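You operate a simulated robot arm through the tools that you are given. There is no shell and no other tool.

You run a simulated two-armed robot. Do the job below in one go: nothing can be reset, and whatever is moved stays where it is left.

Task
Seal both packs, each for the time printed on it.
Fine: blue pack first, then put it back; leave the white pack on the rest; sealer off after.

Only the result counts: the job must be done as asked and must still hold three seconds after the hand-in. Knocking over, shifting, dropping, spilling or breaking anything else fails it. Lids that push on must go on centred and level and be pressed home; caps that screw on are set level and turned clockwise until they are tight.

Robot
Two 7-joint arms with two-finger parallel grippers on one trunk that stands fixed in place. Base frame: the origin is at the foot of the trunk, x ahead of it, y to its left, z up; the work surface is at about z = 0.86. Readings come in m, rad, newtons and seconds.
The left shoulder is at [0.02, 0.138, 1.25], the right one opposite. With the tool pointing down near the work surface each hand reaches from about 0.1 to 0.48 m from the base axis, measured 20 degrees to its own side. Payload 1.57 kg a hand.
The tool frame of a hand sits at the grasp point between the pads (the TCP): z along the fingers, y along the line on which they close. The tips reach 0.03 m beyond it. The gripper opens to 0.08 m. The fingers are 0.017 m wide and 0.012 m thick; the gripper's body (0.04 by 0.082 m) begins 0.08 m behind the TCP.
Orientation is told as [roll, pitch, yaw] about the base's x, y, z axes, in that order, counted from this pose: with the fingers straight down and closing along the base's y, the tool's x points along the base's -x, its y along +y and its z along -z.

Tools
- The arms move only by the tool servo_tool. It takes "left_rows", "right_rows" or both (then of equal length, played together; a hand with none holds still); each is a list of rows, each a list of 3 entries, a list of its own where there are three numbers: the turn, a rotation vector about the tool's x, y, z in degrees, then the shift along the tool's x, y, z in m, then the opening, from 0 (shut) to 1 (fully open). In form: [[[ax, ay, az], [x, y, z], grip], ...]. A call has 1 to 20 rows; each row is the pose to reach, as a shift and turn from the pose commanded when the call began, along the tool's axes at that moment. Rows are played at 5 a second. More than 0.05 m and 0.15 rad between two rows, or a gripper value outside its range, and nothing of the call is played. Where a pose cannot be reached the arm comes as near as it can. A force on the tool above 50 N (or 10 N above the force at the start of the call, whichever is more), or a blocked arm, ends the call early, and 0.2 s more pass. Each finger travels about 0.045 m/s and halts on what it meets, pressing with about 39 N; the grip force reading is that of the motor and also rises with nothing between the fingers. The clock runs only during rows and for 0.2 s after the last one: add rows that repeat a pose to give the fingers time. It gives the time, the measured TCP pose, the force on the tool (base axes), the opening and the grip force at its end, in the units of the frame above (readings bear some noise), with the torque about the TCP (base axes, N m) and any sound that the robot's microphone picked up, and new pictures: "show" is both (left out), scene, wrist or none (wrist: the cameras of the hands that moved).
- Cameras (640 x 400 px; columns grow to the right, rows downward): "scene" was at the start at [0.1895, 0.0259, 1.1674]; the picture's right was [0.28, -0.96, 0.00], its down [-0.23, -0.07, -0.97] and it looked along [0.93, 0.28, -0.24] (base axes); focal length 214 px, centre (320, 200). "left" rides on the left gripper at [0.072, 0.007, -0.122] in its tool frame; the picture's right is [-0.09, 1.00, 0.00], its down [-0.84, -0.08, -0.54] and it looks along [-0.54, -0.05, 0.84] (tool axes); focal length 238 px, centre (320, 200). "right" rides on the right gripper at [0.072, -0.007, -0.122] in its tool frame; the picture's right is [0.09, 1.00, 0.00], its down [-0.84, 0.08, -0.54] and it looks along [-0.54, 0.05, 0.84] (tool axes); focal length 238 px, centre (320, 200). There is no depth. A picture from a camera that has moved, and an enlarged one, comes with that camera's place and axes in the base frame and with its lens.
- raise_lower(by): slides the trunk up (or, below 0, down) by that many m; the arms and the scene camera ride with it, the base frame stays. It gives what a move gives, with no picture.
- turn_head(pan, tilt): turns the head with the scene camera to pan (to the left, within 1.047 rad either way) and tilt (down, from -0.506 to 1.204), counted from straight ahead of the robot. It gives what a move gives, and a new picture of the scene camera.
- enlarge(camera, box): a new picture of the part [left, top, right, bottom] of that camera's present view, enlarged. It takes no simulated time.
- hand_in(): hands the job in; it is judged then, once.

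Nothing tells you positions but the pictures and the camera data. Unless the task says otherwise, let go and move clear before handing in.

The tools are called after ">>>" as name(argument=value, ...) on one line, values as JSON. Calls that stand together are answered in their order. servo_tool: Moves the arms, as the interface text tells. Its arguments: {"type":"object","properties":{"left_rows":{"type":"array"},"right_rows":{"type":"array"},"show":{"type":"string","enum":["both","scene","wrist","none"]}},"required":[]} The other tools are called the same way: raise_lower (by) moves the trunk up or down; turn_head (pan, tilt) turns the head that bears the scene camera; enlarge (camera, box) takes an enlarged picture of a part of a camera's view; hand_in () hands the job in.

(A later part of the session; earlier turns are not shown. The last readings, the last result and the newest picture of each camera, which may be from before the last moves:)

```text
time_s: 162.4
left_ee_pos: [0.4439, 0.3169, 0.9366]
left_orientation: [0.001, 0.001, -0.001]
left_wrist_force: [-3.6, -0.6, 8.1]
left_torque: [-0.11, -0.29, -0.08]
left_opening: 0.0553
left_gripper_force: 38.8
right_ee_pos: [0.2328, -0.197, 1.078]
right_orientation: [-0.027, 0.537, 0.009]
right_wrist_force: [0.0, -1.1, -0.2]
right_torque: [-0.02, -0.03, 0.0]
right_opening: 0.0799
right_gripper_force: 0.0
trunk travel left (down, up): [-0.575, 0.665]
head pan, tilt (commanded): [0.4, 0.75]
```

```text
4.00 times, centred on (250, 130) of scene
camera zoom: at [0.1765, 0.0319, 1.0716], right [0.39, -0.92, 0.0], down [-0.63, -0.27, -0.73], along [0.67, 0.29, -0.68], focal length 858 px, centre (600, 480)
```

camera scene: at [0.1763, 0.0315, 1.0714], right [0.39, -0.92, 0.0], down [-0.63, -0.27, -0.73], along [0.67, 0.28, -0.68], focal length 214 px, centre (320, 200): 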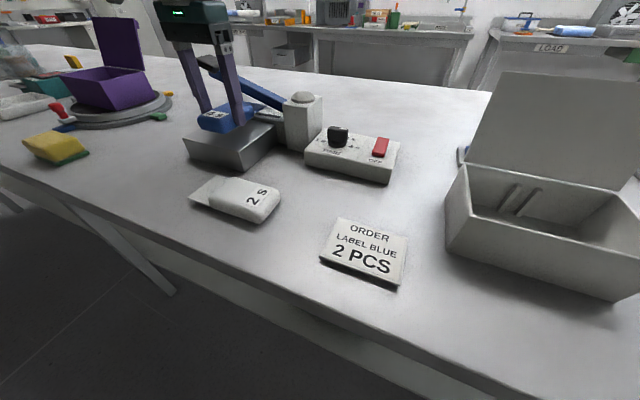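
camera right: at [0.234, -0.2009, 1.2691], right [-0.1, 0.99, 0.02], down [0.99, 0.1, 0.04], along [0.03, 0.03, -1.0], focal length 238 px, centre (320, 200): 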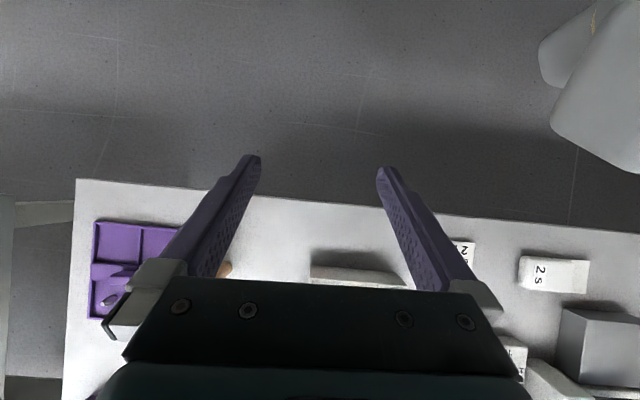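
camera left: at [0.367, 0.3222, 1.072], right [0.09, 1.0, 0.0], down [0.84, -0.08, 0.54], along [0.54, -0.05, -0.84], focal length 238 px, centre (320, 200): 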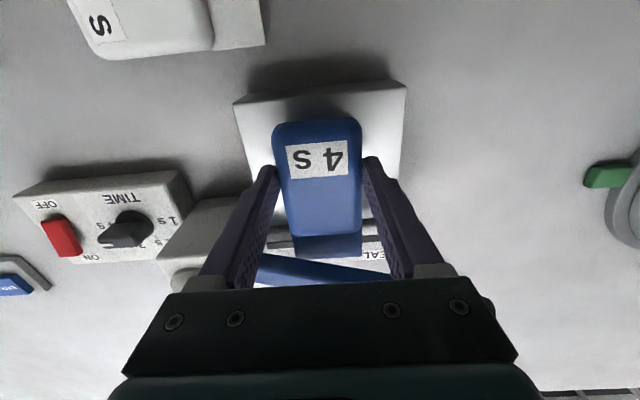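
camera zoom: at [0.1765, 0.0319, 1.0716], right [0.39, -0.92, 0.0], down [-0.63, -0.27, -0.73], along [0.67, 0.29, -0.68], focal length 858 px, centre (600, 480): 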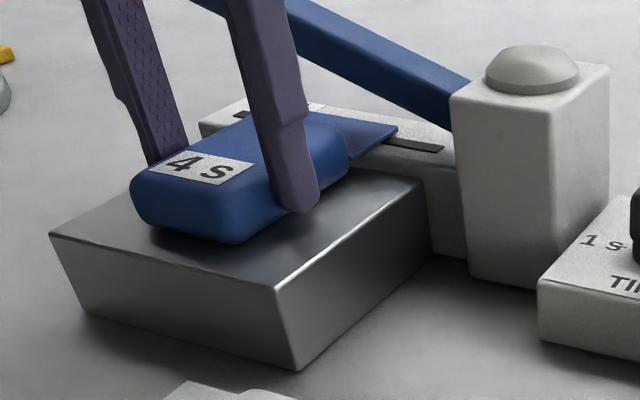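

It has touched down with about 8 N. I'll release the pack and check that it sits stably before lifting away.

>>> servo_tool(left_rows=[[[0, 0, 0], [0, 0, -0.001], 0.5], [[0, 0, 0], [0, 0, -0.001], 0.75], [[0, 0, 0], [0, 0, -0.001], 1], [[0, 0, 0], [0, 0, -0.001], 1]], show="wrist")

>>> enlarge(camera="scene", box=[170, 80, 330, 180])

>>> enlarge(camera="left", box=[220, 100, 480, 290])

```text
time_s: 163.4
left_ee_pos: [0.4447, 0.3181, 0.9374]
left_orientation: [0.001, 0.003, 0.0]
left_wrist_force: [0.6, -0.7, 0.4]
left_torque: [0.01, 0.0, -0.01]
left_opening: 0.0802
left_gripper_force: 0.0
right_ee_pos: [0.2337, -0.197, 1.0763]
right_orientation: [-0.028, 0.539, 0.008]
right_wrist_force: [0.0, -0.2, -1.3]
right_torque: [0.03, 0.01, -0.01]
right_opening: 0.0801
right_gripper_force: 0.0
trunk travel left (down, up): [-0.575, 0.665]
head pan, tilt (commanded): [0.4, 0.75]
camera left: at [0.3715, 0.3217, 1.0584], right [0.09, 1.0, 0.0], down [0.84, -0.08, 0.54], along [0.54, -0.05, -0.84], focal length 238 px, centre (320, 200)
```

left: 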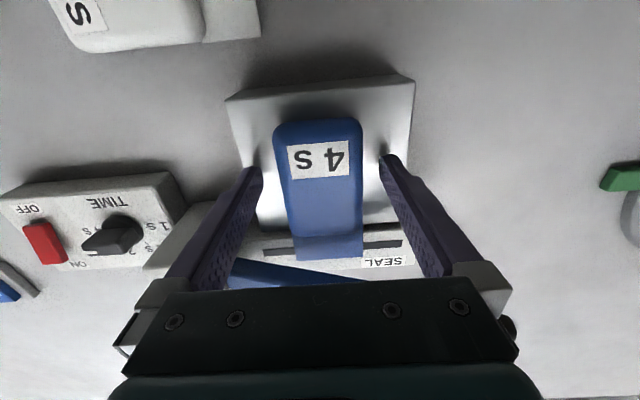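

```text
4.00 times, centred on (250, 130) of scene
camera zoom: at [0.1764, 0.0316, 1.0714], right [0.39, -0.92, 0.0], down [-0.63, -0.27, -0.73], along [0.67, 0.28, -0.68], focal length 858 px, centre (600, 480)
```

zoom: 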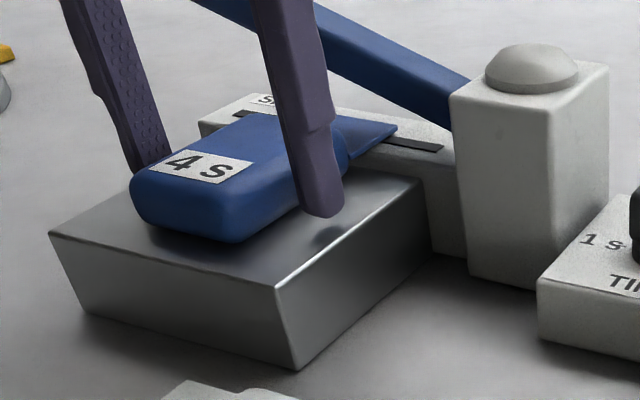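

```text
2.11 times, centred on (350, 195) of left
camera zoom: at [0.3715, 0.3217, 1.0584], right [0.09, 1.0, 0.0], down [0.84, -0.08, 0.54], along [0.54, -0.05, -0.84], focal length 502 px, centre (257, 210)
```

zoom: 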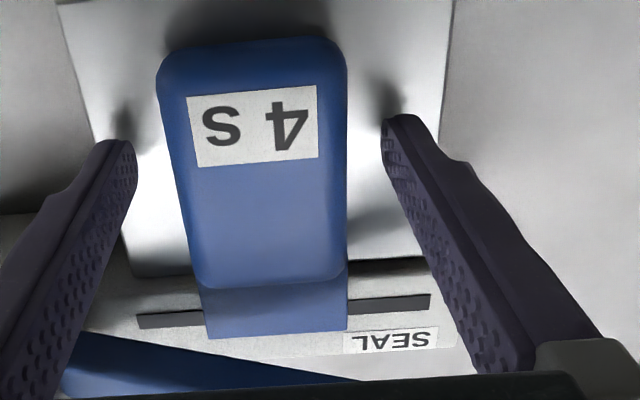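

The pack sits on the rest with its flap across the strip. I'll raise the trunk to lift the open hand straight off, then rise, close the fingers and tilt outward for pressing the lever.

>>> raise_lower(by=0.05)

>>> servo_tool(left_rows=[[[0, 0, 0], [0, 0, -0.014], 1], [[0, 0, 0], [0.002, 0, -0.028], 1], [[0, 0, 0], [0.004, 0.003, -0.042], 1], [[0, 0, 0], [0.005, 0.006, -0.056], 0.8], [[0, 0, 0], [0.005, 0.01, -0.07], 0.6], [[-0.42, -2.14, -1.82], [0.005, 0.012, -0.073], 0.4], [[-0.84, -4.28, -3.63], [0.005, 0.012, -0.073], 0.2], [[-1.26, -6.42, -5.45], [0.005, 0.012, -0.073], 0], [[-1.68, -8.56, -7.26], [0.005, 0.012, -0.073], 0], [[-2.1, -10.7, -9.08], [0.005, 0.012, -0.073], 0], [[-2.51, -12.85, -10.9], [0.005, 0.012, -0.073], 0], [[-2.93, -14.99, -12.71], [0.005, 0.012, -0.073], 0], [[-3.35, -17.13, -14.53], [0.005, 0.012, -0.073], 0], [[-3.77, -19.27, -16.34], [0.005, 0.012, -0.073], 0], [[-4.19, -21.41, -18.16], [0.005, 0.012, -0.073], 0], [[-4.61, -23.55, -19.97], [0.005, 0.012, -0.073], 0], [[-5.03, -25.69, -21.79], [0.005, 0.012, -0.073], 0]], show="both")

>>> enlarge(camera="scene", box=[170, 50, 350, 165])

```text
time_s: 164.4
left_ee_pos: [0.4452, 0.3161, 0.9854]
left_orientation: [0.002, 0.002, 0.0]
left_wrist_force: [-0.4, -0.7, 0.4]
left_torque: [0.0, -0.04, 0.0]
left_opening: 0.0797
left_gripper_force: 0.1
right_ee_pos: [0.2323, -0.1973, 1.1266]
right_orientation: [-0.028, 0.538, 0.009]
right_wrist_force: [0.6, 0.4, -0.7]
right_torque: [-0.04, -0.04, -0.03]
right_opening: 0.0798
right_gripper_force: 0.0
trunk travel left (down, up): [-0.625, 0.615]
head pan, tilt (commanded): [0.4, 0.75]
```

```text
time_s: 168.0
left_ee_pos: [0.4389, 0.3297, 1.0582]
left_orientation: [0.003, -0.456, 0.389]
left_wrist_force: [-0.1, -0.2, 0.7]
left_torque: [0.01, 0.02, -0.01]
left_opening: 0.0
left_gripper_force: 21.5
right_ee_pos: [0.2334, -0.1971, 1.1277]
right_orientation: [-0.028, 0.539, 0.008]
right_wrist_force: [-0.2, 0.0, 0.5]
right_torque: [-0.04, 0.01, -0.01]
right_opening: 0.0802
right_gripper_force: 0.0
trunk travel left (down, up): [-0.625, 0.615]
head pan, tilt (commanded): [0.4, 0.75]
camera scene: at [0.1764, 0.0316, 1.1215], right [0.39, -0.92, 0.0], down [-0.63, -0.27, -0.73], along [0.67, 0.28, -0.68], focal length 214 px, centre (320, 200)
camera left: at [0.3262, 0.2892, 1.137], right [-0.3, 0.95, 0.04], down [0.51, 0.12, 0.85], along [0.81, 0.28, -0.52], focal length 238 px, centre (320, 200)
```

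scene: 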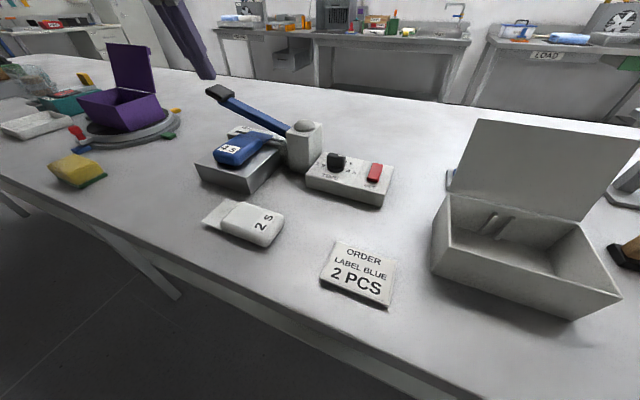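
left: 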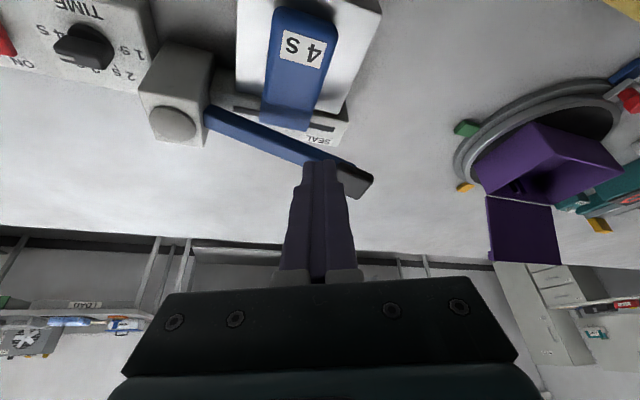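

```text
3.48 times, centred on (260, 108) of scene
camera zoom: at [0.1764, 0.0316, 1.1215], right [0.39, -0.92, 0.0], down [-0.63, -0.27, -0.73], along [0.67, 0.28, -0.68], focal length 746 px, centre (529, 522)
```

zoom: 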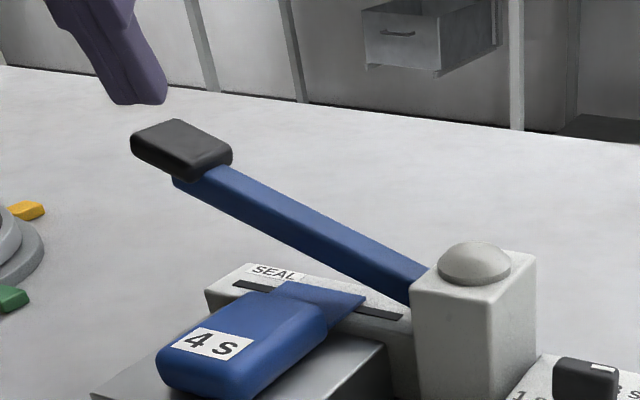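

The pack lies flat with its flap across the strip, and the handle's top centre is about (0.508, 0.381, 0.992). I'll bring the closed fingertips just above the handle.

>>> servo_tool(left_rows=[[[0, 0, 0], [-0.0073, 0.0027, 0.0051], 0], [[0, 0, 0], [-0.0146, 0.0053, 0.0102], 0], [[0, 0, 0], [-0.0219, 0.008, 0.0153], 0], [[0, 0, 0], [-0.0292, 0.0106, 0.0204], 0], [[0, 0, 0], [-0.0364, 0.0133, 0.0255], 0], [[0, 0, 0], [-0.0437, 0.0159, 0.0306], 0], [[0, 0, 0], [-0.051, 0.0186, 0.0357], 0], [[0, 0, 0], [-0.0583, 0.0212, 0.0408], 0]], show="both")

>>> enlarge(camera="scene", box=[170, 40, 350, 155])

>>> enlarge(camera="left", box=[220, 90, 440, 240])

```text
time_s: 169.8
left_ee_pos: [0.498, 0.3754, 1.0479]
left_orientation: [0.002, -0.454, 0.384]
left_wrist_force: [-0.4, 0.8, 0.3]
left_torque: [0.0, 0.01, -0.02]
left_opening: 0.0
left_gripper_force: 20.8
right_ee_pos: [0.2324, -0.1982, 1.1275]
right_orientation: [-0.028, 0.538, 0.009]
right_wrist_force: [0.7, -0.2, 0.2]
right_torque: [0.0, 0.0, 0.0]
right_opening: 0.08
right_gripper_force: 0.0
trunk travel left (down, up): [-0.625, 0.615]
head pan, tilt (commanded): [0.4, 0.75]
camera scene: at [0.1764, 0.0316, 1.1215], right [0.39, -0.92, 0.0], down [-0.63, -0.27, -0.73], along [0.67, 0.28, -0.68], focal length 214 px, centre (320, 200)
camera left: at [0.3847, 0.3351, 1.1256], right [-0.3, 0.95, 0.04], down [0.51, 0.12, 0.85], along [0.81, 0.28, -0.52], focal length 238 px, centre (320, 200)
```

scene: 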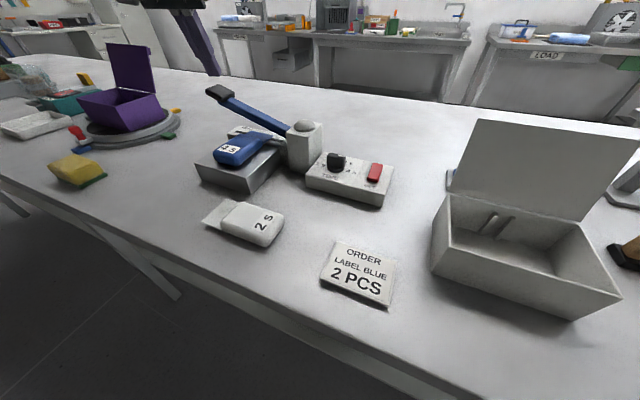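
left: 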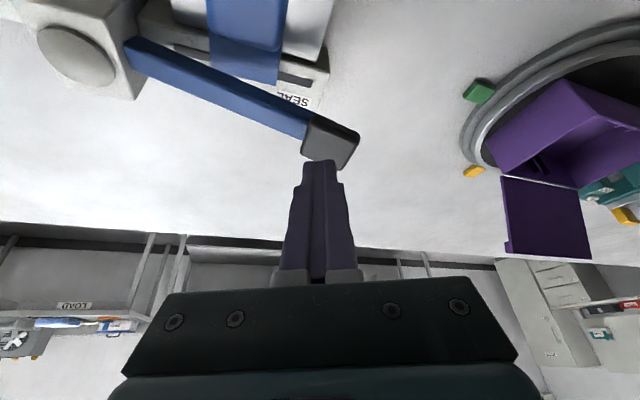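

```text
3.48 times, centred on (260, 98) of scene
camera zoom: at [0.1764, 0.0316, 1.1215], right [0.39, -0.92, 0.0], down [-0.63, -0.27, -0.73], along [0.67, 0.28, -0.68], focal length 746 px, centre (529, 556)
```

zoom: 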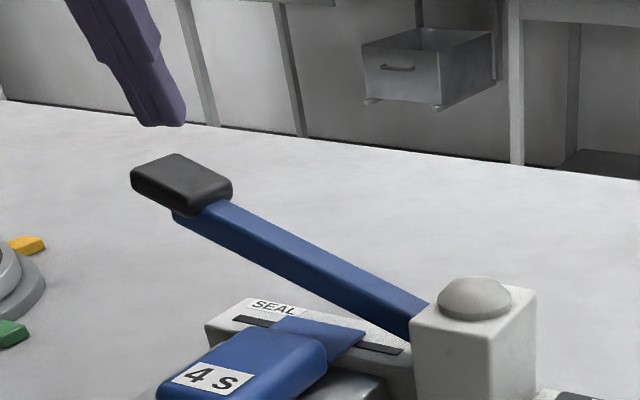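

```text
2.67 times, centred on (330, 165) of left
camera zoom: at [0.3847, 0.3351, 1.1256], right [-0.3, 0.95, 0.04], down [0.51, 0.12, 0.85], along [0.81, 0.28, -0.52], focal length 636 px, centre (293, 293)
```

zoom: 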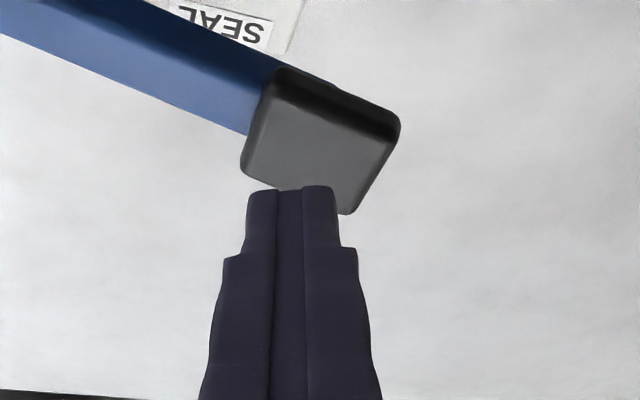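

The fingertips are above the inner part of the handle. I'll press down slowly partway first and check the force.

>>> servo_tool(left_rows=[[[0, 0, 0], [0.0022, 0.0012, 0.0056], 0], [[0, 0, 0], [0.0045, 0.0025, 0.0111], 0], [[0, 0, 0], [0.0067, 0.0037, 0.0166], 0], [[0, 0, 0], [0.0093, 0.0037, 0.022], 0], [[0, 0, 0], [0.0119, 0.0037, 0.0274], 0], [[0, 0, 0], [0.0145, 0.0037, 0.0328], 0], [[0, 0, 0], [0.0171, 0.0037, 0.0382], 0], [[0, 0, 0], [0.0198, 0.0037, 0.0438], 0]], show="both")

>>> enlarge(camera="scene", box=[170, 40, 350, 155])

```text
time_s: 171.6
left_ee_pos: [0.4961, 0.3796, 1.0005]
left_orientation: [0.004, -0.455, 0.386]
left_wrist_force: [-2.2, 0.6, 0.8]
left_torque: [0.04, 0.1, 0.01]
left_opening: 0.0002
left_gripper_force: 21.1
right_ee_pos: [0.2326, -0.198, 1.1265]
right_orientation: [-0.028, 0.538, 0.009]
right_wrist_force: [0.3, -0.5, 0.7]
right_torque: [0.0, 0.0, -0.01]
right_opening: 0.0802
right_gripper_force: 0.0
trunk travel left (down, up): [-0.625, 0.615]
head pan, tilt (commanded): [0.4, 0.75]
camera scene: at [0.1763, 0.0318, 1.1214], right [0.39, -0.92, 0.0], down [-0.63, -0.27, -0.73], along [0.67, 0.28, -0.68], focal length 214 px, centre (320, 200)
camera left: at [0.384, 0.3389, 1.0781], right [-0.3, 0.95, 0.04], down [0.51, 0.12, 0.85], along [0.81, 0.28, -0.52], focal length 238 px, centre (320, 200)
```

scene: 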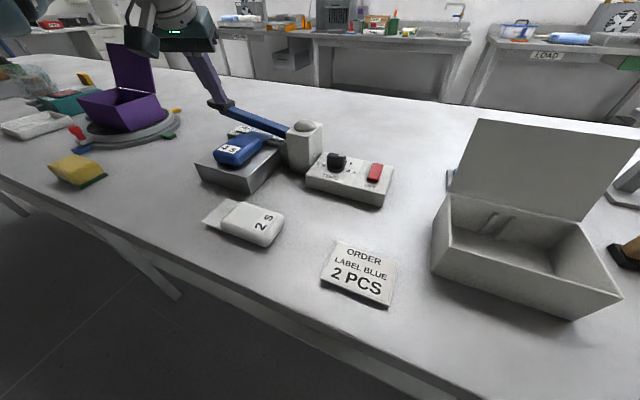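
left: 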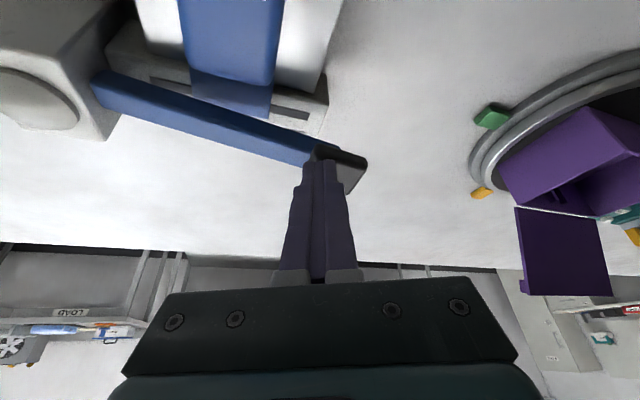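

```text
3.48 times, centred on (260, 98) of scene
camera zoom: at [0.1763, 0.0318, 1.1214], right [0.39, -0.92, 0.0], down [-0.63, -0.27, -0.73], along [0.67, 0.28, -0.68], focal length 746 px, centre (529, 556)
```

zoom: 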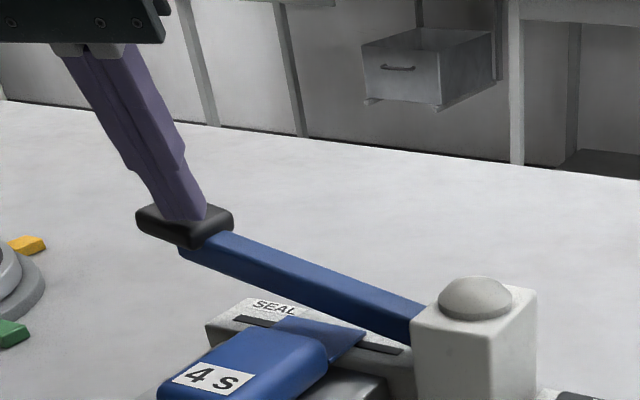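

The lever moves easily (about 2 N). Continuing down toward closed.

>>> servo_tool(left_rows=[[[0, 0, 0], [0.002, 0.0006, 0.0046], 0], [[0, 0, 0], [0.004, 0.0012, 0.0092], 0], [[0, 0, 0], [0.006, 0.0018, 0.0138], 0], [[0, 0, 0], [0.008, 0.0024, 0.0184], 0]], show="none")

>>> enlarge(camera="scene", box=[170, 40, 350, 155])

```text
time_s: 172.6
left_ee_pos: [0.4973, 0.3815, 0.9798]
left_orientation: [0.003, -0.453, 0.386]
left_wrist_force: [0.0, -0.7, 1.4]
left_torque: [0.03, 0.01, 0.02]
left_opening: 0.0001
left_gripper_force: 21.3
right_ee_pos: [0.2318, -0.196, 1.1274]
right_orientation: [-0.028, 0.536, 0.009]
right_wrist_force: [-0.1, -0.5, -0.3]
right_torque: [0.02, -0.02, -0.01]
right_opening: 0.0801
right_gripper_force: 0.0
trunk travel left (down, up): [-0.625, 0.615]
head pan, tilt (commanded): [0.4, 0.75]
```

```text
3.48 times, centred on (260, 98) of scene
camera zoom: at [0.1765, 0.0317, 1.1215], right [0.39, -0.92, 0.0], down [-0.63, -0.27, -0.73], along [0.67, 0.28, -0.68], focal length 746 px, centre (529, 556)
```

zoom: 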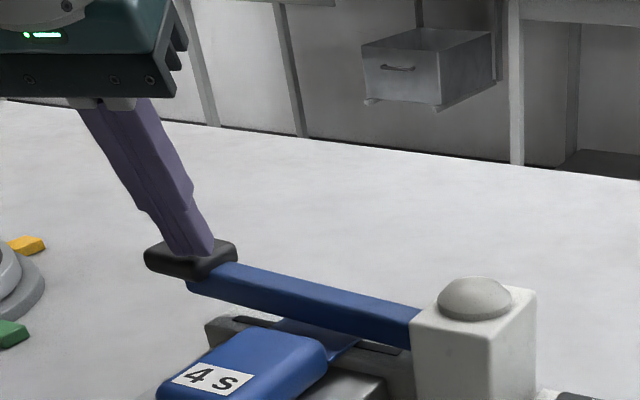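

>>> servo_tool(left_rows=[[[0, 0, 0], [0.0017, 0.0003, 0.0036], 0], [[0, 0, 0], [0.0034, 0.0006, 0.0072], 0], [[0, 0, 0], [0.0052, 0.0009, 0.0108], 0]], show="none")

>>> enlarge(camera="scene", box=[170, 40, 350, 155])

```text
time_s: 173.4
left_ee_pos: [0.4982, 0.3822, 0.9706]
left_orientation: [0.0, -0.46, 0.385]
left_wrist_force: [-5.9, -4.6, 18.8]
left_torque: [-0.07, 0.1, -0.02]
left_opening: 0.0
left_gripper_force: 21.4
right_ee_pos: [0.2324, -0.1968, 1.1274]
right_orientation: [-0.025, 0.537, 0.008]
right_wrist_force: [-0.3, -0.3, 1.0]
right_torque: [0.01, 0.01, -0.01]
right_opening: 0.0803
right_gripper_force: 0.0
trunk travel left (down, up): [-0.625, 0.615]
head pan, tilt (commanded): [0.4, 0.75]
```

```text
3.48 times, centred on (260, 98) of scene
camera zoom: at [0.1769, 0.0321, 1.122], right [0.39, -0.92, 0.0], down [-0.63, -0.27, -0.73], along [0.67, 0.29, -0.68], focal length 746 px, centre (529, 556)
```

zoom: 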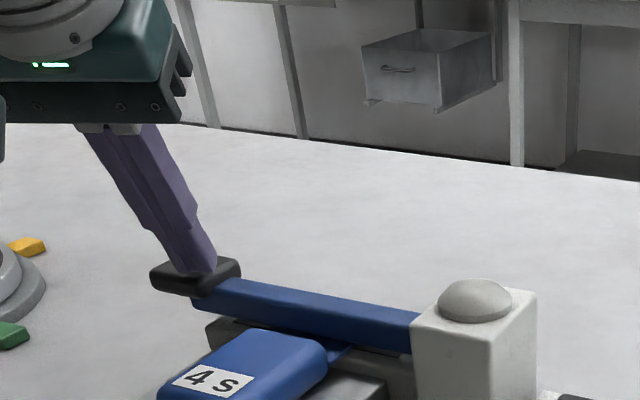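

The force has risen to about 19 N, so the lever has met the bar. I'll press slightly more and hold, watching the lamp and listening.

>>> servo_tool(left_rows=[[[0, 0, 0], [0.0009, 0, 0.0018], 0], [[0, 0, 0], [0.0009, 0, 0.0018], 0]], show="none")

>>> enlarge(camera="scene", box=[190, 60, 350, 160])

```text
time_s: 174.0
left_ee_pos: [0.4995, 0.3835, 0.9708]
left_orientation: [-0.002, -0.464, 0.387]
left_wrist_force: [-13.2, -8.7, 37.8]
left_torque: [-0.17, 0.17, 0.03]
left_opening: 0.0
left_gripper_force: 21.5
right_ee_pos: [0.2337, -0.1958, 1.1276]
right_orientation: [-0.027, 0.536, 0.009]
right_wrist_force: [0.6, -0.9, -0.3]
right_torque: [-0.01, 0.01, 0.01]
right_opening: 0.0797
right_gripper_force: 0.0
trunk travel left (down, up): [-0.625, 0.615]
head pan, tilt (commanded): [0.4, 0.75]
```

```text
4.00 times, centred on (270, 110) of scene
camera zoom: at [0.1775, 0.0326, 1.1221], right [0.39, -0.92, 0.0], down [-0.63, -0.26, -0.73], along [0.67, 0.29, -0.68], focal length 858 px, centre (520, 560)
```

zoom: 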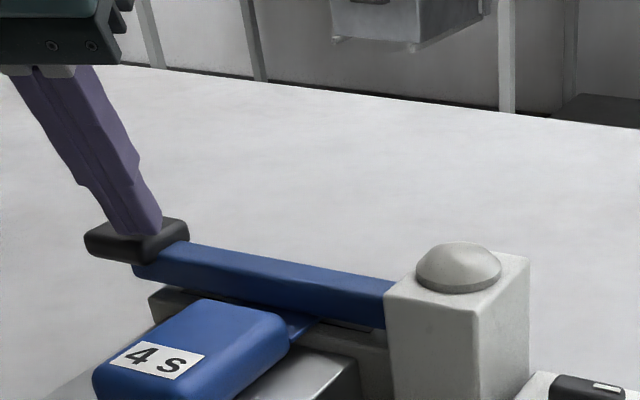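

>>> servo_tool(left_rows=[[[0, 0, 0], [0, 0, 0], 0], [[0, 0, 0], [0, 0, 0], 0], [[0, 0, 0], [0, 0, 0], 0], [[0, 0, 0], [0, 0, 0], 0], [[0, 0, 0], [0, 0, 0], 0]], show="none")

>>> enlarge(camera="scene", box=[190, 60, 400, 191])

```text
time_s: 175.2
left_ee_pos: [0.499, 0.3835, 0.971]
left_orientation: [0.002, -0.463, 0.386]
left_wrist_force: [-12.2, -8.6, 39.1]
left_torque: [-0.17, 0.16, 0.11]
left_opening: 0.0
left_gripper_force: 21.3
right_ee_pos: [0.2347, -0.1958, 1.1279]
right_orientation: [-0.025, 0.538, 0.009]
right_wrist_force: [-0.2, 0.0, 0.5]
right_torque: [-0.03, 0.04, -0.03]
right_opening: 0.0798
right_gripper_force: 0.1
trunk travel left (down, up): [-0.625, 0.615]
head pan, tilt (commanded): [0.4, 0.75]
```

```text
3.05 times, centred on (295, 126) of scene
camera zoom: at [0.1775, 0.0327, 1.1218], right [0.39, -0.92, 0.0], down [-0.63, -0.26, -0.73], along [0.67, 0.29, -0.68], focal length 654 px, centre (396, 427)
```

zoom: 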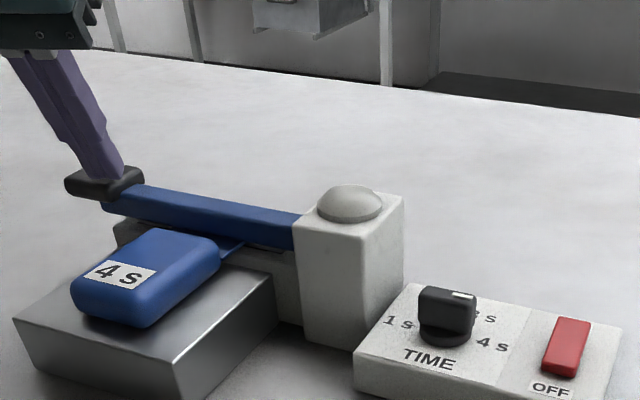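

The lever is fully closed but no lamp or sound appeared. Comparing two camera views, the rocker's far (ON) end comes out about 1 cm higher than the near end, so the sealer may actually be off. I'll look closely before deciding.

>>> enlarge(camera="scene", box=[345, 150, 405, 188])

>>> enlarge(camera="right", box=[440, 200, 640, 400])

```text
10.53 times, centred on (375, 169) of scene
camera zoom: at [0.1775, 0.0327, 1.1218], right [0.39, -0.92, 0.0], down [-0.63, -0.26, -0.73], along [0.67, 0.29, -0.68], focal length 2258 px, centre (-259, 526)
```

zoom: 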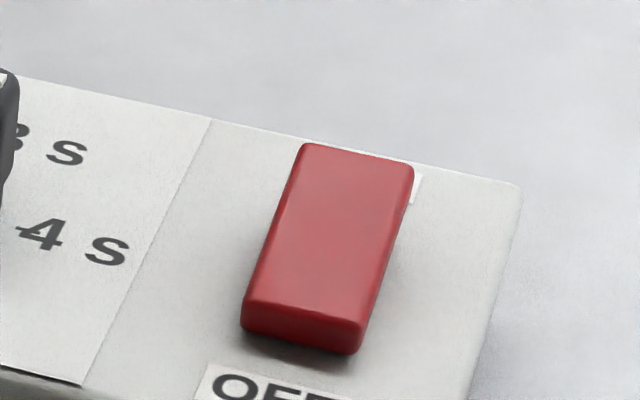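

```text
2.00 times, centred on (540, 300) of right
camera zoom: at [0.2349, -0.1999, 1.2691], right [-0.1, 0.99, 0.02], down [0.99, 0.1, 0.04], along [0.03, 0.03, -1.0], focal length 477 px, centre (-120, 0)
```

zoom: 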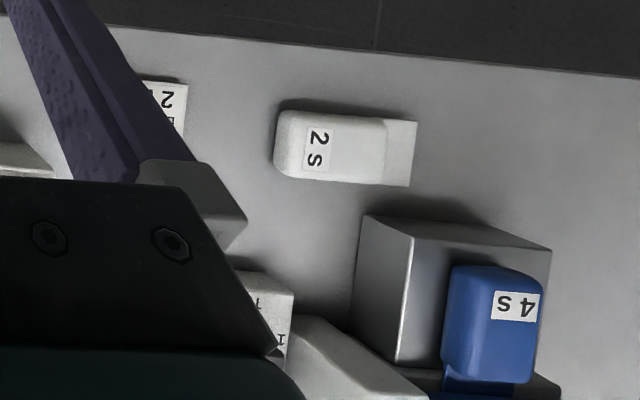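

From this low angle the far ON end clearly stands high and hides its label, so the sealer is off. I'll let the lever up, switch the sealer on, and then do the sealing press.

>>> servo_tool(left_rows=[[[0, 0, 0], [-0.0037, 0, -0.0075], 0], [[0, 0, 0], [-0.0075, 0, -0.015], 0], [[0, 0, 0], [-0.0112, 0, -0.0225], 0], [[0, 0, 0], [-0.015, 0, -0.03], 0], [[0, 0, 0], [-0.0187, 0, -0.038], 0], [[0, 0, 0], [-0.0225, 0, -0.0455], 0], [[0, 0, 0], [-0.026, 0, -0.053], 0], [[0, 0, 0], [-0.03, 0, -0.061], 0], [[0, 0, 0], [-0.0335, 0, -0.068], 0]], show="both")

>>> enlarge(camera="scene", box=[170, 40, 350, 155])

```text
time_s: 177.2
left_ee_pos: [0.4954, 0.3811, 1.0407]
left_orientation: [0.002, -0.453, 0.385]
left_wrist_force: [-0.5, 0.4, 0.1]
left_torque: [0.04, 0.02, 0.01]
left_opening: 0.0
left_gripper_force: 21.5
right_ee_pos: [0.2309, -0.1972, 1.1272]
right_orientation: [-0.028, 0.539, 0.009]
right_wrist_force: [-0.8, 0.2, -0.9]
right_torque: [-0.01, 0.01, -0.01]
right_opening: 0.0802
right_gripper_force: 0.0
trunk travel left (down, up): [-0.625, 0.615]
head pan, tilt (commanded): [0.4, 0.75]
camera scene: at [0.1764, 0.0316, 1.1214], right [0.39, -0.92, 0.0], down [-0.63, -0.27, -0.73], along [0.67, 0.28, -0.68], focal length 214 px, centre (320, 200)
camera left: at [0.383, 0.3411, 1.1191], right [-0.3, 0.95, 0.04], down [0.51, 0.12, 0.85], along [0.81, 0.28, -0.52], focal length 238 px, centre (320, 200)
```

scene: 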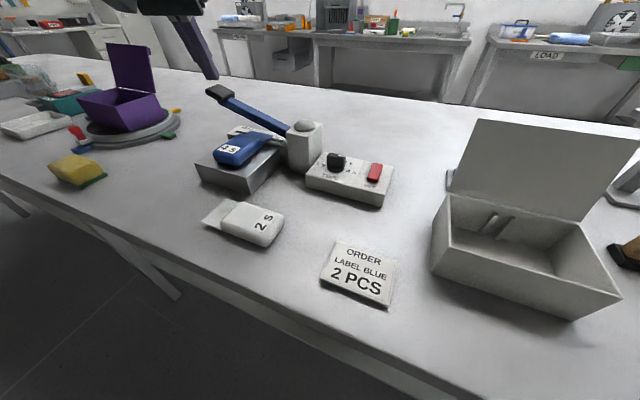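
left: 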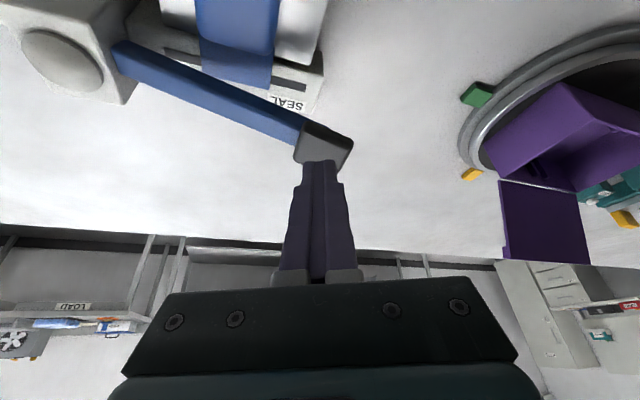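

```text
3.48 times, centred on (260, 98) of scene
camera zoom: at [0.1764, 0.0316, 1.1214], right [0.39, -0.92, 0.0], down [-0.63, -0.27, -0.73], along [0.67, 0.28, -0.68], focal length 746 px, centre (529, 556)
```

zoom: 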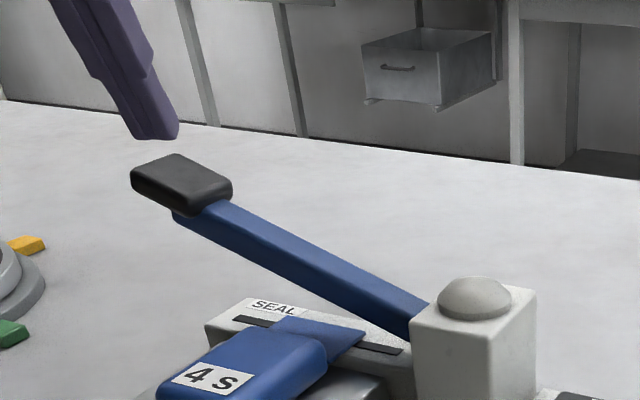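

The lever springs back up and the pack is undisturbed. I'll carry the closed fingers over to the rocker's far end, travelling above the post.

>>> servo_tool(left_rows=[[[0, 0, 0], [0.0136, -0.0078, -0.0102], 0], [[0, 0, 0], [0.0273, -0.0156, -0.0204], 0], [[0, 0, 0], [0.0409, -0.0235, -0.0307], 0], [[0, 0, 0], [0.0545, -0.0313, -0.0409], 0], [[0, 0, 0], [0.0682, -0.0391, -0.0511], 0], [[0, 0, 0], [0.0818, -0.0469, -0.0613], 0], [[1.2, 0.5, 2.7], [0.0871, -0.0627, -0.063], 0], [[2.3, 1.0, 5.5], [0.0924, -0.0784, -0.0646], 0], [[3.5, 1.4, 8.2], [0.0977, -0.0942, -0.0663], 0], [[4.6, 1.9, 10.9], [0.103, -0.1099, -0.0679], 0], [[5.8, 2.4, 13.7], [0.1083, -0.1257, -0.0696], 0], [[7.0, 2.9, 16.4], [0.1136, -0.1414, -0.0712], 0], [[8.1, 3.4, 19.1], [0.1188, -0.1572, -0.0729], 0], [[9.3, 3.9, 21.8], [0.1241, -0.1729, -0.0745], 0], [[10.4, 4.3, 24.6], [0.1294, -0.1887, -0.0762], 0], [[11.6, 4.8, 27.3], [0.1347, -0.2044, -0.0778], 0], [[12.7, 5.3, 30.0], [0.14, -0.2202, -0.0795], 0], [[13.9, 5.8, 32.8], [0.1453, -0.2359, -0.0811], 0]], show="both")

```text
time_s: 181.0
left_ee_pos: [0.4329, 0.0993, 1.0531]
left_orientation: [0.003, -0.348, -0.237]
left_wrist_force: [-0.7, 1.1, -0.1]
left_torque: [0.01, 0.03, -0.01]
left_opening: 0.0
left_gripper_force: 21.3
right_ee_pos: [0.2337, -0.1987, 1.1261]
right_orientation: [-0.028, 0.538, 0.007]
right_wrist_force: [0.4, -0.7, -0.3]
right_torque: [-0.03, 0.01, -0.02]
right_opening: 0.0801
right_gripper_force: 0.1
trunk travel left (down, up): [-0.625, 0.615]
head pan, tilt (commanded): [0.4, 0.75]
camera scene: at [0.1764, 0.0316, 1.1215], right [0.39, -0.92, 0.0], down [-0.63, -0.27, -0.73], along [0.67, 0.28, -0.68], focal length 214 px, centre (320, 200)
camera left: at [0.3272, 0.1304, 1.1428], right [0.32, 0.95, 0.03], down [0.57, -0.22, 0.79], along [0.76, -0.23, -0.61], focal length 238 px, centre (320, 200)
```

scene: 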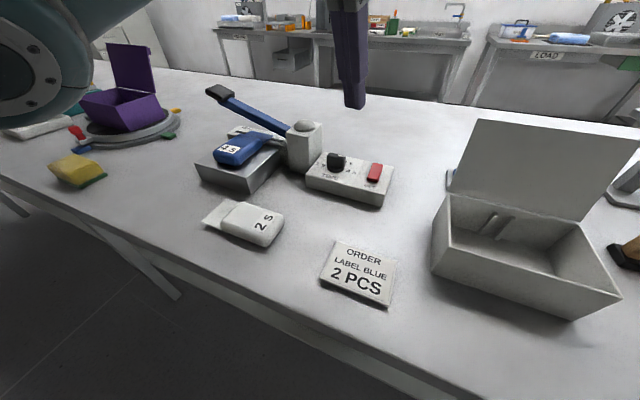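
left: 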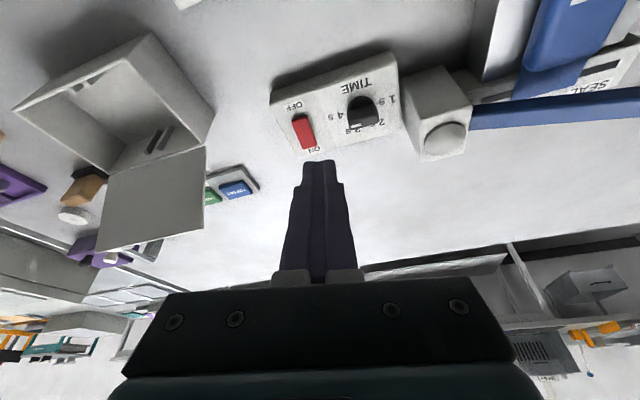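

>>> enlarge(camera="left", box=[260, 60, 420, 170])

```text
3.64 times, centred on (340, 115) of left
camera zoom: at [0.3272, 0.1304, 1.1428], right [0.32, 0.95, 0.03], down [0.57, -0.22, 0.79], along [0.76, -0.23, -0.61], focal length 867 px, centre (247, 509)
```

zoom: 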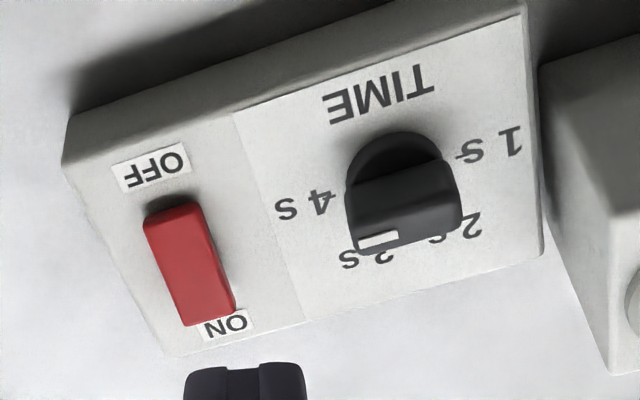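

The rocker's far end is around (0.511, 0.064) at z 0.909. I'll bring the fingertips above it.

>>> servo_tool(left_rows=[[[0, 0, 0], [-0.0057, -0.002, 0.0127], 0], [[0, 0, 0], [-0.0113, -0.004, 0.0254], 0], [[0, 0, 0], [-0.017, -0.0059, 0.038], 0], [[0, 0, 0], [-0.0226, -0.0079, 0.0507], 0], [[0, 0, 0], [-0.0283, -0.0099, 0.0634], 0], [[0, 0, 0], [-0.0339, -0.0119, 0.0761], 0], [[0, 0, 0], [-0.0396, -0.0138, 0.0887], 0], [[0, 0, 0], [-0.0452, -0.0158, 0.1014], 0]], show="none")

>>> enlarge(camera="scene", box=[300, 110, 430, 191])

>>> enlarge(camera="left", box=[230, 50, 430, 175])

```text
time_s: 182.8
left_ee_pos: [0.5048, 0.0678, 0.9699]
left_orientation: [0.0, -0.348, -0.236]
left_wrist_force: [0.2, -0.1, -0.1]
left_torque: [0.0, 0.01, 0.0]
left_opening: 0.0
left_gripper_force: 21.2
right_ee_pos: [0.2329, -0.1968, 1.1266]
right_orientation: [-0.027, 0.538, 0.01]
right_wrist_force: [-0.5, 0.2, -0.5]
right_torque: [-0.02, 0.03, -0.02]
right_opening: 0.0798
right_gripper_force: 0.0
trunk travel left (down, up): [-0.625, 0.615]
head pan, tilt (commanded): [0.4, 0.75]
```

```text
4.92 times, centred on (365, 150) of scene
camera zoom: at [0.1764, 0.0316, 1.1215], right [0.39, -0.92, 0.0], down [-0.63, -0.27, -0.73], along [0.67, 0.28, -0.68], focal length 1056 px, centre (98, 444)
```

zoom: 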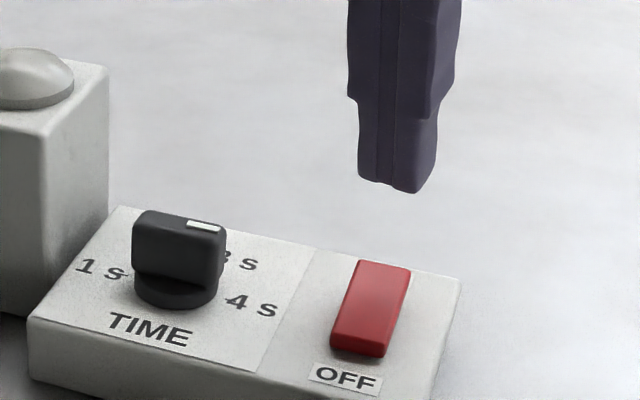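

```text
3.20 times, centred on (330, 112) of left
camera zoom: at [0.3986, 0.0981, 1.0603], right [0.32, 0.95, 0.03], down [0.57, -0.22, 0.79], along [0.76, -0.23, -0.61], focal length 763 px, centre (288, 480)
```

zoom: 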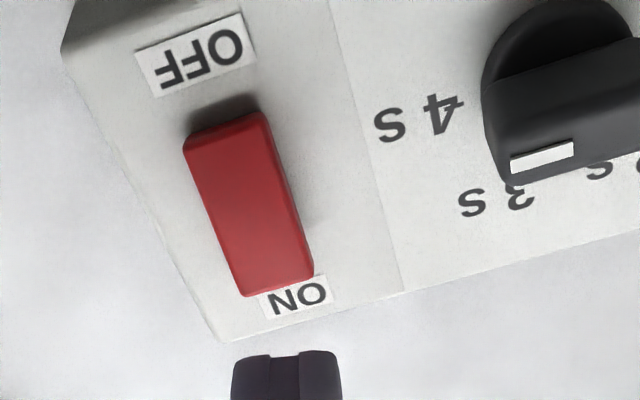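

The geometry confirms the far end is the raised one (off). I'll press it down gently to switch on.

>>> servo_tool(left_rows=[[[0, 0, 0], [0.0021, -0.0015, 0.0066], 0], [[0, 0, 0], [0.0041, -0.0029, 0.0134], 0], [[0, 0, 0], [0.0065, -0.0029, 0.02], 0], [[0, 0, 0], [0.0088, -0.0029, 0.0265], 0], [[0, 0, 0], [0.0106, -0.0029, 0.0312], 0], [[0, 0, 0], [0.0119, -0.0029, 0.035], 0], [[0, 0, 0], [0.0129, -0.0029, 0.0378], 0], [[0, 0, 0], [0.014, -0.0029, 0.0406], 0]], show="none")

>>> enlarge(camera="scene", box=[270, 100, 430, 200])

```text
time_s: 184.6
left_ee_pos: [0.5074, 0.0642, 0.9313]
left_orientation: [0.001, -0.355, -0.237]
left_wrist_force: [-3.3, 1.2, 19.3]
left_torque: [-0.04, 0.05, -0.01]
left_opening: 0.0
left_gripper_force: 21.3
right_ee_pos: [0.234, -0.1974, 1.1264]
right_orientation: [-0.028, 0.538, 0.009]
right_wrist_force: [-0.3, -0.4, 0.9]
right_torque: [0.01, 0.01, 0.02]
right_opening: 0.08
right_gripper_force: 0.1
trunk travel left (down, up): [-0.625, 0.615]
head pan, tilt (commanded): [0.4, 0.75]
```

```text
4.00 times, centred on (350, 150) of scene
camera zoom: at [0.1774, 0.0319, 1.1221], right [0.39, -0.92, 0.0], down [-0.63, -0.27, -0.73], along [0.67, 0.29, -0.68], focal length 858 px, centre (200, 400)
```

zoom: 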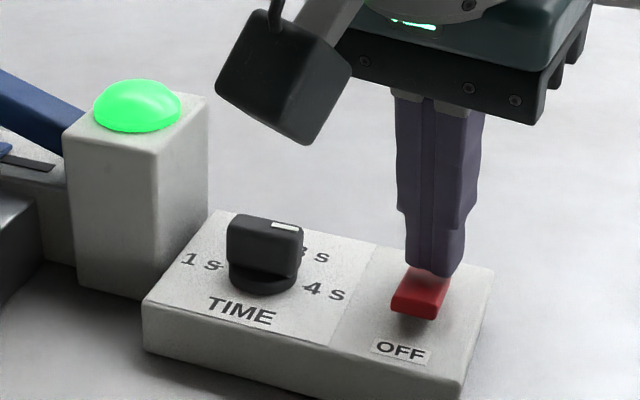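

The lamp lit green: the sealer is now on. I'll lift off the switch and go back toward the lever handle.

>>> servo_tool(left_rows=[[[0, 0, 0], [-0.0055, 0, -0.015], 0], [[0, 0, 0], [-0.0109, 0, -0.0301], 0], [[0, 0, 0], [-0.0164, 0, -0.0451], 0], [[0, 0, 0], [-0.0218, 0, -0.0602], 0], [[0, 0, 0], [-0.0273, 0, -0.0752], 0], [[0, 0, 0], [-0.015, 0.0033, -0.0888], 0], [[0, 0, 0], [-0.0027, 0.0066, -0.1024], 0], [[0, 0, 0], [0.0097, 0.01, -0.116], 0], [[0, 0, 0], [0.022, 0.0133, -0.1296], 0], [[0, 0, 0], [0.0343, 0.0166, -0.1432], 0], [[-1.4, -0.6, -3.3], [0.0393, 0.0358, -0.1461], 0], [[-2.8, -1.2, -6.6], [0.0442, 0.055, -0.1489], 0], [[-4.2, -1.7, -9.8], [0.0492, 0.0742, -0.1518], 0], [[-5.6, -2.3, -13.1], [0.0542, 0.0934, -0.1547], 0], [[-7.0, -2.9, -16.4], [0.0592, 0.1127, -0.1576], 0], [[-8.3, -3.5, -19.7], [0.0641, 0.1319, -0.1604], 0], [[-9.7, -4.1, -23.0], [0.0691, 0.1511, -0.1633], 0], [[-11.1, -4.6, -26.2], [0.0741, 0.1703, -0.1662], 0], [[-12.5, -5.2, -29.5], [0.079, 0.1895, -0.169], 0], [[-13.9, -5.8, -32.8], [0.084, 0.2087, -0.1719], 0]], show="scene")

>>> enlarge(camera="scene", box=[180, 70, 420, 220])

```text
time_s: 188.8
left_ee_pos: [0.4162, 0.3004, 1.0609]
left_orientation: [0.002, -0.454, 0.388]
left_wrist_force: [-0.2, 0.3, -0.4]
left_torque: [-0.02, 0.01, 0.0]
left_opening: 0.0
left_gripper_force: 21.6
right_ee_pos: [0.2328, -0.1969, 1.1276]
right_orientation: [-0.028, 0.539, 0.007]
right_wrist_force: [0.3, -0.5, 0.5]
right_torque: [0.01, 0.0, 0.04]
right_opening: 0.0803
right_gripper_force: 0.0
trunk travel left (down, up): [-0.625, 0.615]
head pan, tilt (commanded): [0.4, 0.75]
camera scene: at [0.1764, 0.0316, 1.1215], right [0.39, -0.92, 0.0], down [-0.63, -0.27, -0.73], along [0.67, 0.28, -0.68], focal length 214 px, centre (320, 200)
```

scene: 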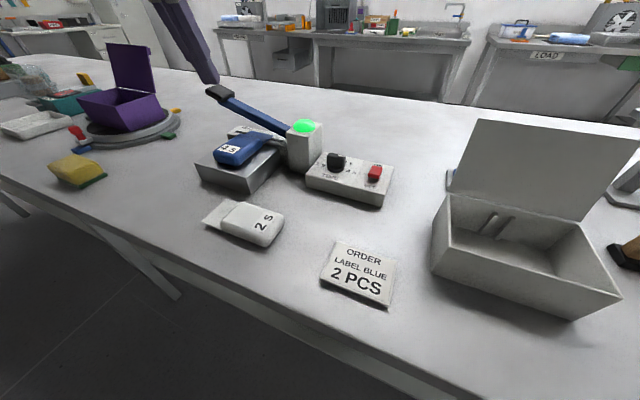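

```text
2.67 times, centred on (300, 145) of scene
camera zoom: at [0.1764, 0.0316, 1.1215], right [0.39, -0.92, 0.0], down [-0.63, -0.27, -0.73], along [0.67, 0.28, -0.68], focal length 572 px, centre (373, 347)
```

zoom: 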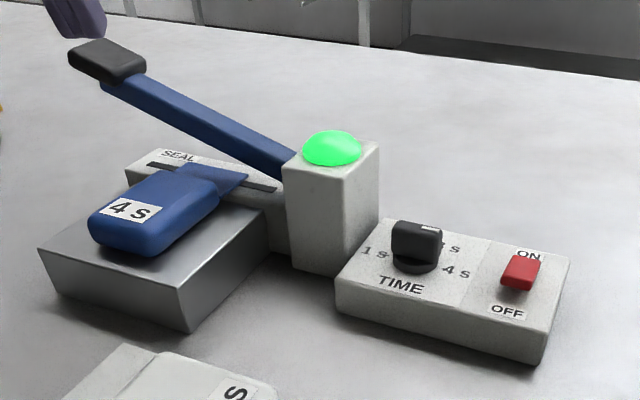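

Lamp green, knob at 4 s, rocker on. I'll move the fingertips back above the handle.

>>> servo_tool(left_rows=[[[0, 0, 0], [-0.011, 0.0053, 0.0076], 0], [[0, 0, 0], [-0.022, 0.0106, 0.0152], 0], [[0, 0, 0], [-0.033, 0.0159, 0.0228], 0], [[0, 0, 0], [-0.044, 0.0212, 0.0304], 0], [[0, 0, 0], [-0.0549, 0.0264, 0.0379], 0], [[0, 0, 0], [-0.0659, 0.0317, 0.0455], 0], [[0, 0, 0], [-0.0769, 0.037, 0.0531], 0], [[0, 0, 0], [-0.0879, 0.0423, 0.0607], 0]], show="none")

>>> enlarge(camera="left", box=[220, 90, 440, 240])

```text
time_s: 190.6
left_ee_pos: [0.4978, 0.3779, 1.0454]
left_orientation: [0.003, -0.452, 0.385]
left_wrist_force: [-0.3, 1.1, 0.5]
left_torque: [0.0, 0.0, 0.01]
left_opening: 0.0002
left_gripper_force: 21.1
right_ee_pos: [0.2322, -0.1978, 1.1271]
right_orientation: [-0.028, 0.537, 0.009]
right_wrist_force: [0.2, 0.5, -0.3]
right_torque: [0.04, -0.03, 0.0]
right_opening: 0.0801
right_gripper_force: 0.0
trunk travel left (down, up): [-0.625, 0.615]
head pan, tilt (commanded): [0.4, 0.75]
```

```text
2.67 times, centred on (330, 165) of left
camera zoom: at [0.3846, 0.3385, 1.1229], right [-0.3, 0.95, 0.04], down [0.51, 0.12, 0.85], along [0.81, 0.28, -0.52], focal length 636 px, centre (293, 293)
```

zoom: 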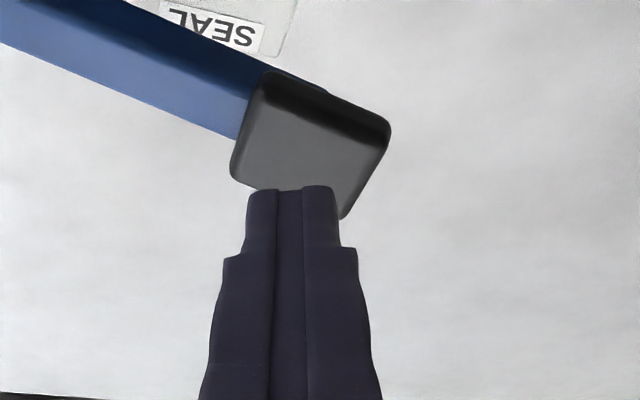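

I'll now press the lever down in one smooth motion and hold, keeping track of the time.

>>> servo_tool(left_rows=[[[0, 0, 0], [0.0034, 0.0004, 0.0074], 0], [[0, 0, 0], [0.0068, 0.0007, 0.0147], 0], [[0, 0, 0], [0.0102, 0.0011, 0.0221], 0], [[0, 0, 0], [0.0136, 0.0015, 0.0294], 0], [[0, 0, 0], [0.0171, 0.0019, 0.0368], 0], [[0, 0, 0], [0.0205, 0.0022, 0.0441], 0], [[0, 0, 0], [0.0239, 0.0026, 0.0515], 0], [[0, 0, 0], [0.0273, 0.003, 0.0588], 0], [[0, 0, 0], [0.0307, 0.0033, 0.0662], 0], [[0, 0, 0], [0.0341, 0.0037, 0.0735], 0], [[0, 0, 0], [0.0341, 0.0037, 0.0735], 0], [[0, 0, 0], [0.0341, 0.0037, 0.0735], 0], [[0, 0, 0], [0.0341, 0.0037, 0.0735], 0], [[0, 0, 0], [0.0341, 0.0037, 0.0735], 0]], show="none")

>>> enlarge(camera="scene", box=[180, 70, 420, 220])

```text
time_s: 193.2
left_ee_pos: [0.5042, 0.3837, 0.9707]
left_orientation: [-0.003, -0.469, 0.388]
left_wrist_force: [-5.8, -0.6, 15.8]
left_torque: [0.02, 0.09, -0.07]
left_opening: 0.0001
left_gripper_force: 21.5
right_ee_pos: [0.2335, -0.196, 1.1252]
right_orientation: [-0.026, 0.538, 0.01]
right_wrist_force: [-0.1, 0.4, 0.1]
right_torque: [-0.03, 0.02, -0.03]
right_opening: 0.0801
right_gripper_force: 0.0
trunk travel left (down, up): [-0.625, 0.615]
head pan, tilt (commanded): [0.4, 0.75]
stopped in row 13 (left hand): the force on the tool passed its limit at 50 N (the readings are from after the stop); the commanded pose is now the measured one
```

```text
2.67 times, centred on (300, 145) of scene
camera zoom: at [0.1768, 0.0325, 1.121], right [0.39, -0.92, 0.0], down [-0.63, -0.26, -0.73], along [0.67, 0.29, -0.68], focal length 572 px, centre (373, 347)
```

zoom: 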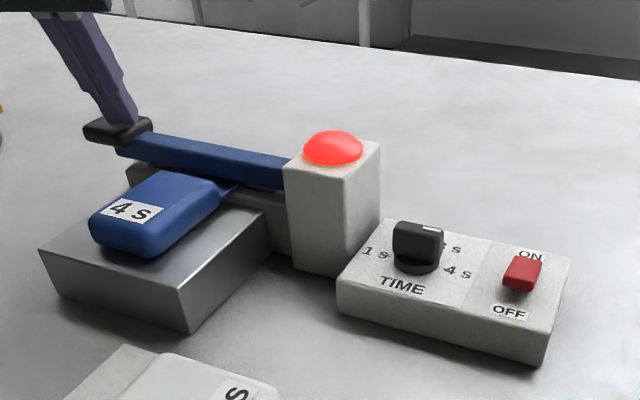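

The lamp turned red, so it's sealing; the force limit just eased my press to about 16 N, still closed. I'll keep holding and watch the lamp.

>>> servo_tool(left_rows=[[[0, 0, 0], [0.0002, 0, 0.0005], 0], [[0, 0, 0], [0.0002, 0, 0.0005], 0], [[0, 0, 0], [0.0002, 0, 0.0005], 0], [[0, 0, 0], [0.0002, 0, 0.0005], 0], [[0, 0, 0], [0.0002, 0, 0.0005], 0], [[0, 0, 0], [0.0002, 0, 0.0005], 0], [[0, 0, 0], [0.0002, 0, 0.0005], 0], [[0, 0, 0], [0.0002, 0, 0.0005], 0]], show="none")

>>> enlarge(camera="scene", box=[180, 70, 420, 220])

```text
time_s: 195.1
left_ee_pos: [0.5045, 0.3841, 0.9701]
left_orientation: [-0.003, -0.468, 0.384]
left_wrist_force: [-9.5, -4.9, 31.1]
left_torque: [-0.07, 0.12, 0.2]
left_opening: 0.0001
left_gripper_force: 21.0
right_ee_pos: [0.2337, -0.1956, 1.1262]
right_orientation: [-0.027, 0.539, 0.01]
right_wrist_force: [-0.3, 0.6, 0.3]
right_torque: [0.0, -0.01, 0.03]
right_opening: 0.0801
right_gripper_force: 0.0
trunk travel left (down, up): [-0.625, 0.615]
head pan, tilt (commanded): [0.4, 0.75]
```

```text
2.67 times, centred on (300, 145) of scene
camera zoom: at [0.1774, 0.0329, 1.1218], right [0.39, -0.92, 0.0], down [-0.63, -0.26, -0.73], along [0.67, 0.29, -0.68], focal length 572 px, centre (373, 347)
```

zoom: 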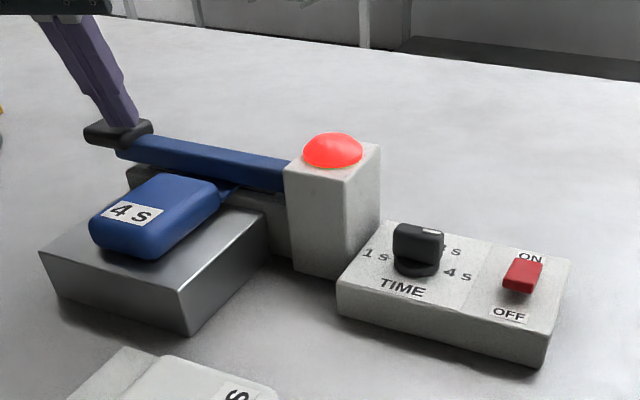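

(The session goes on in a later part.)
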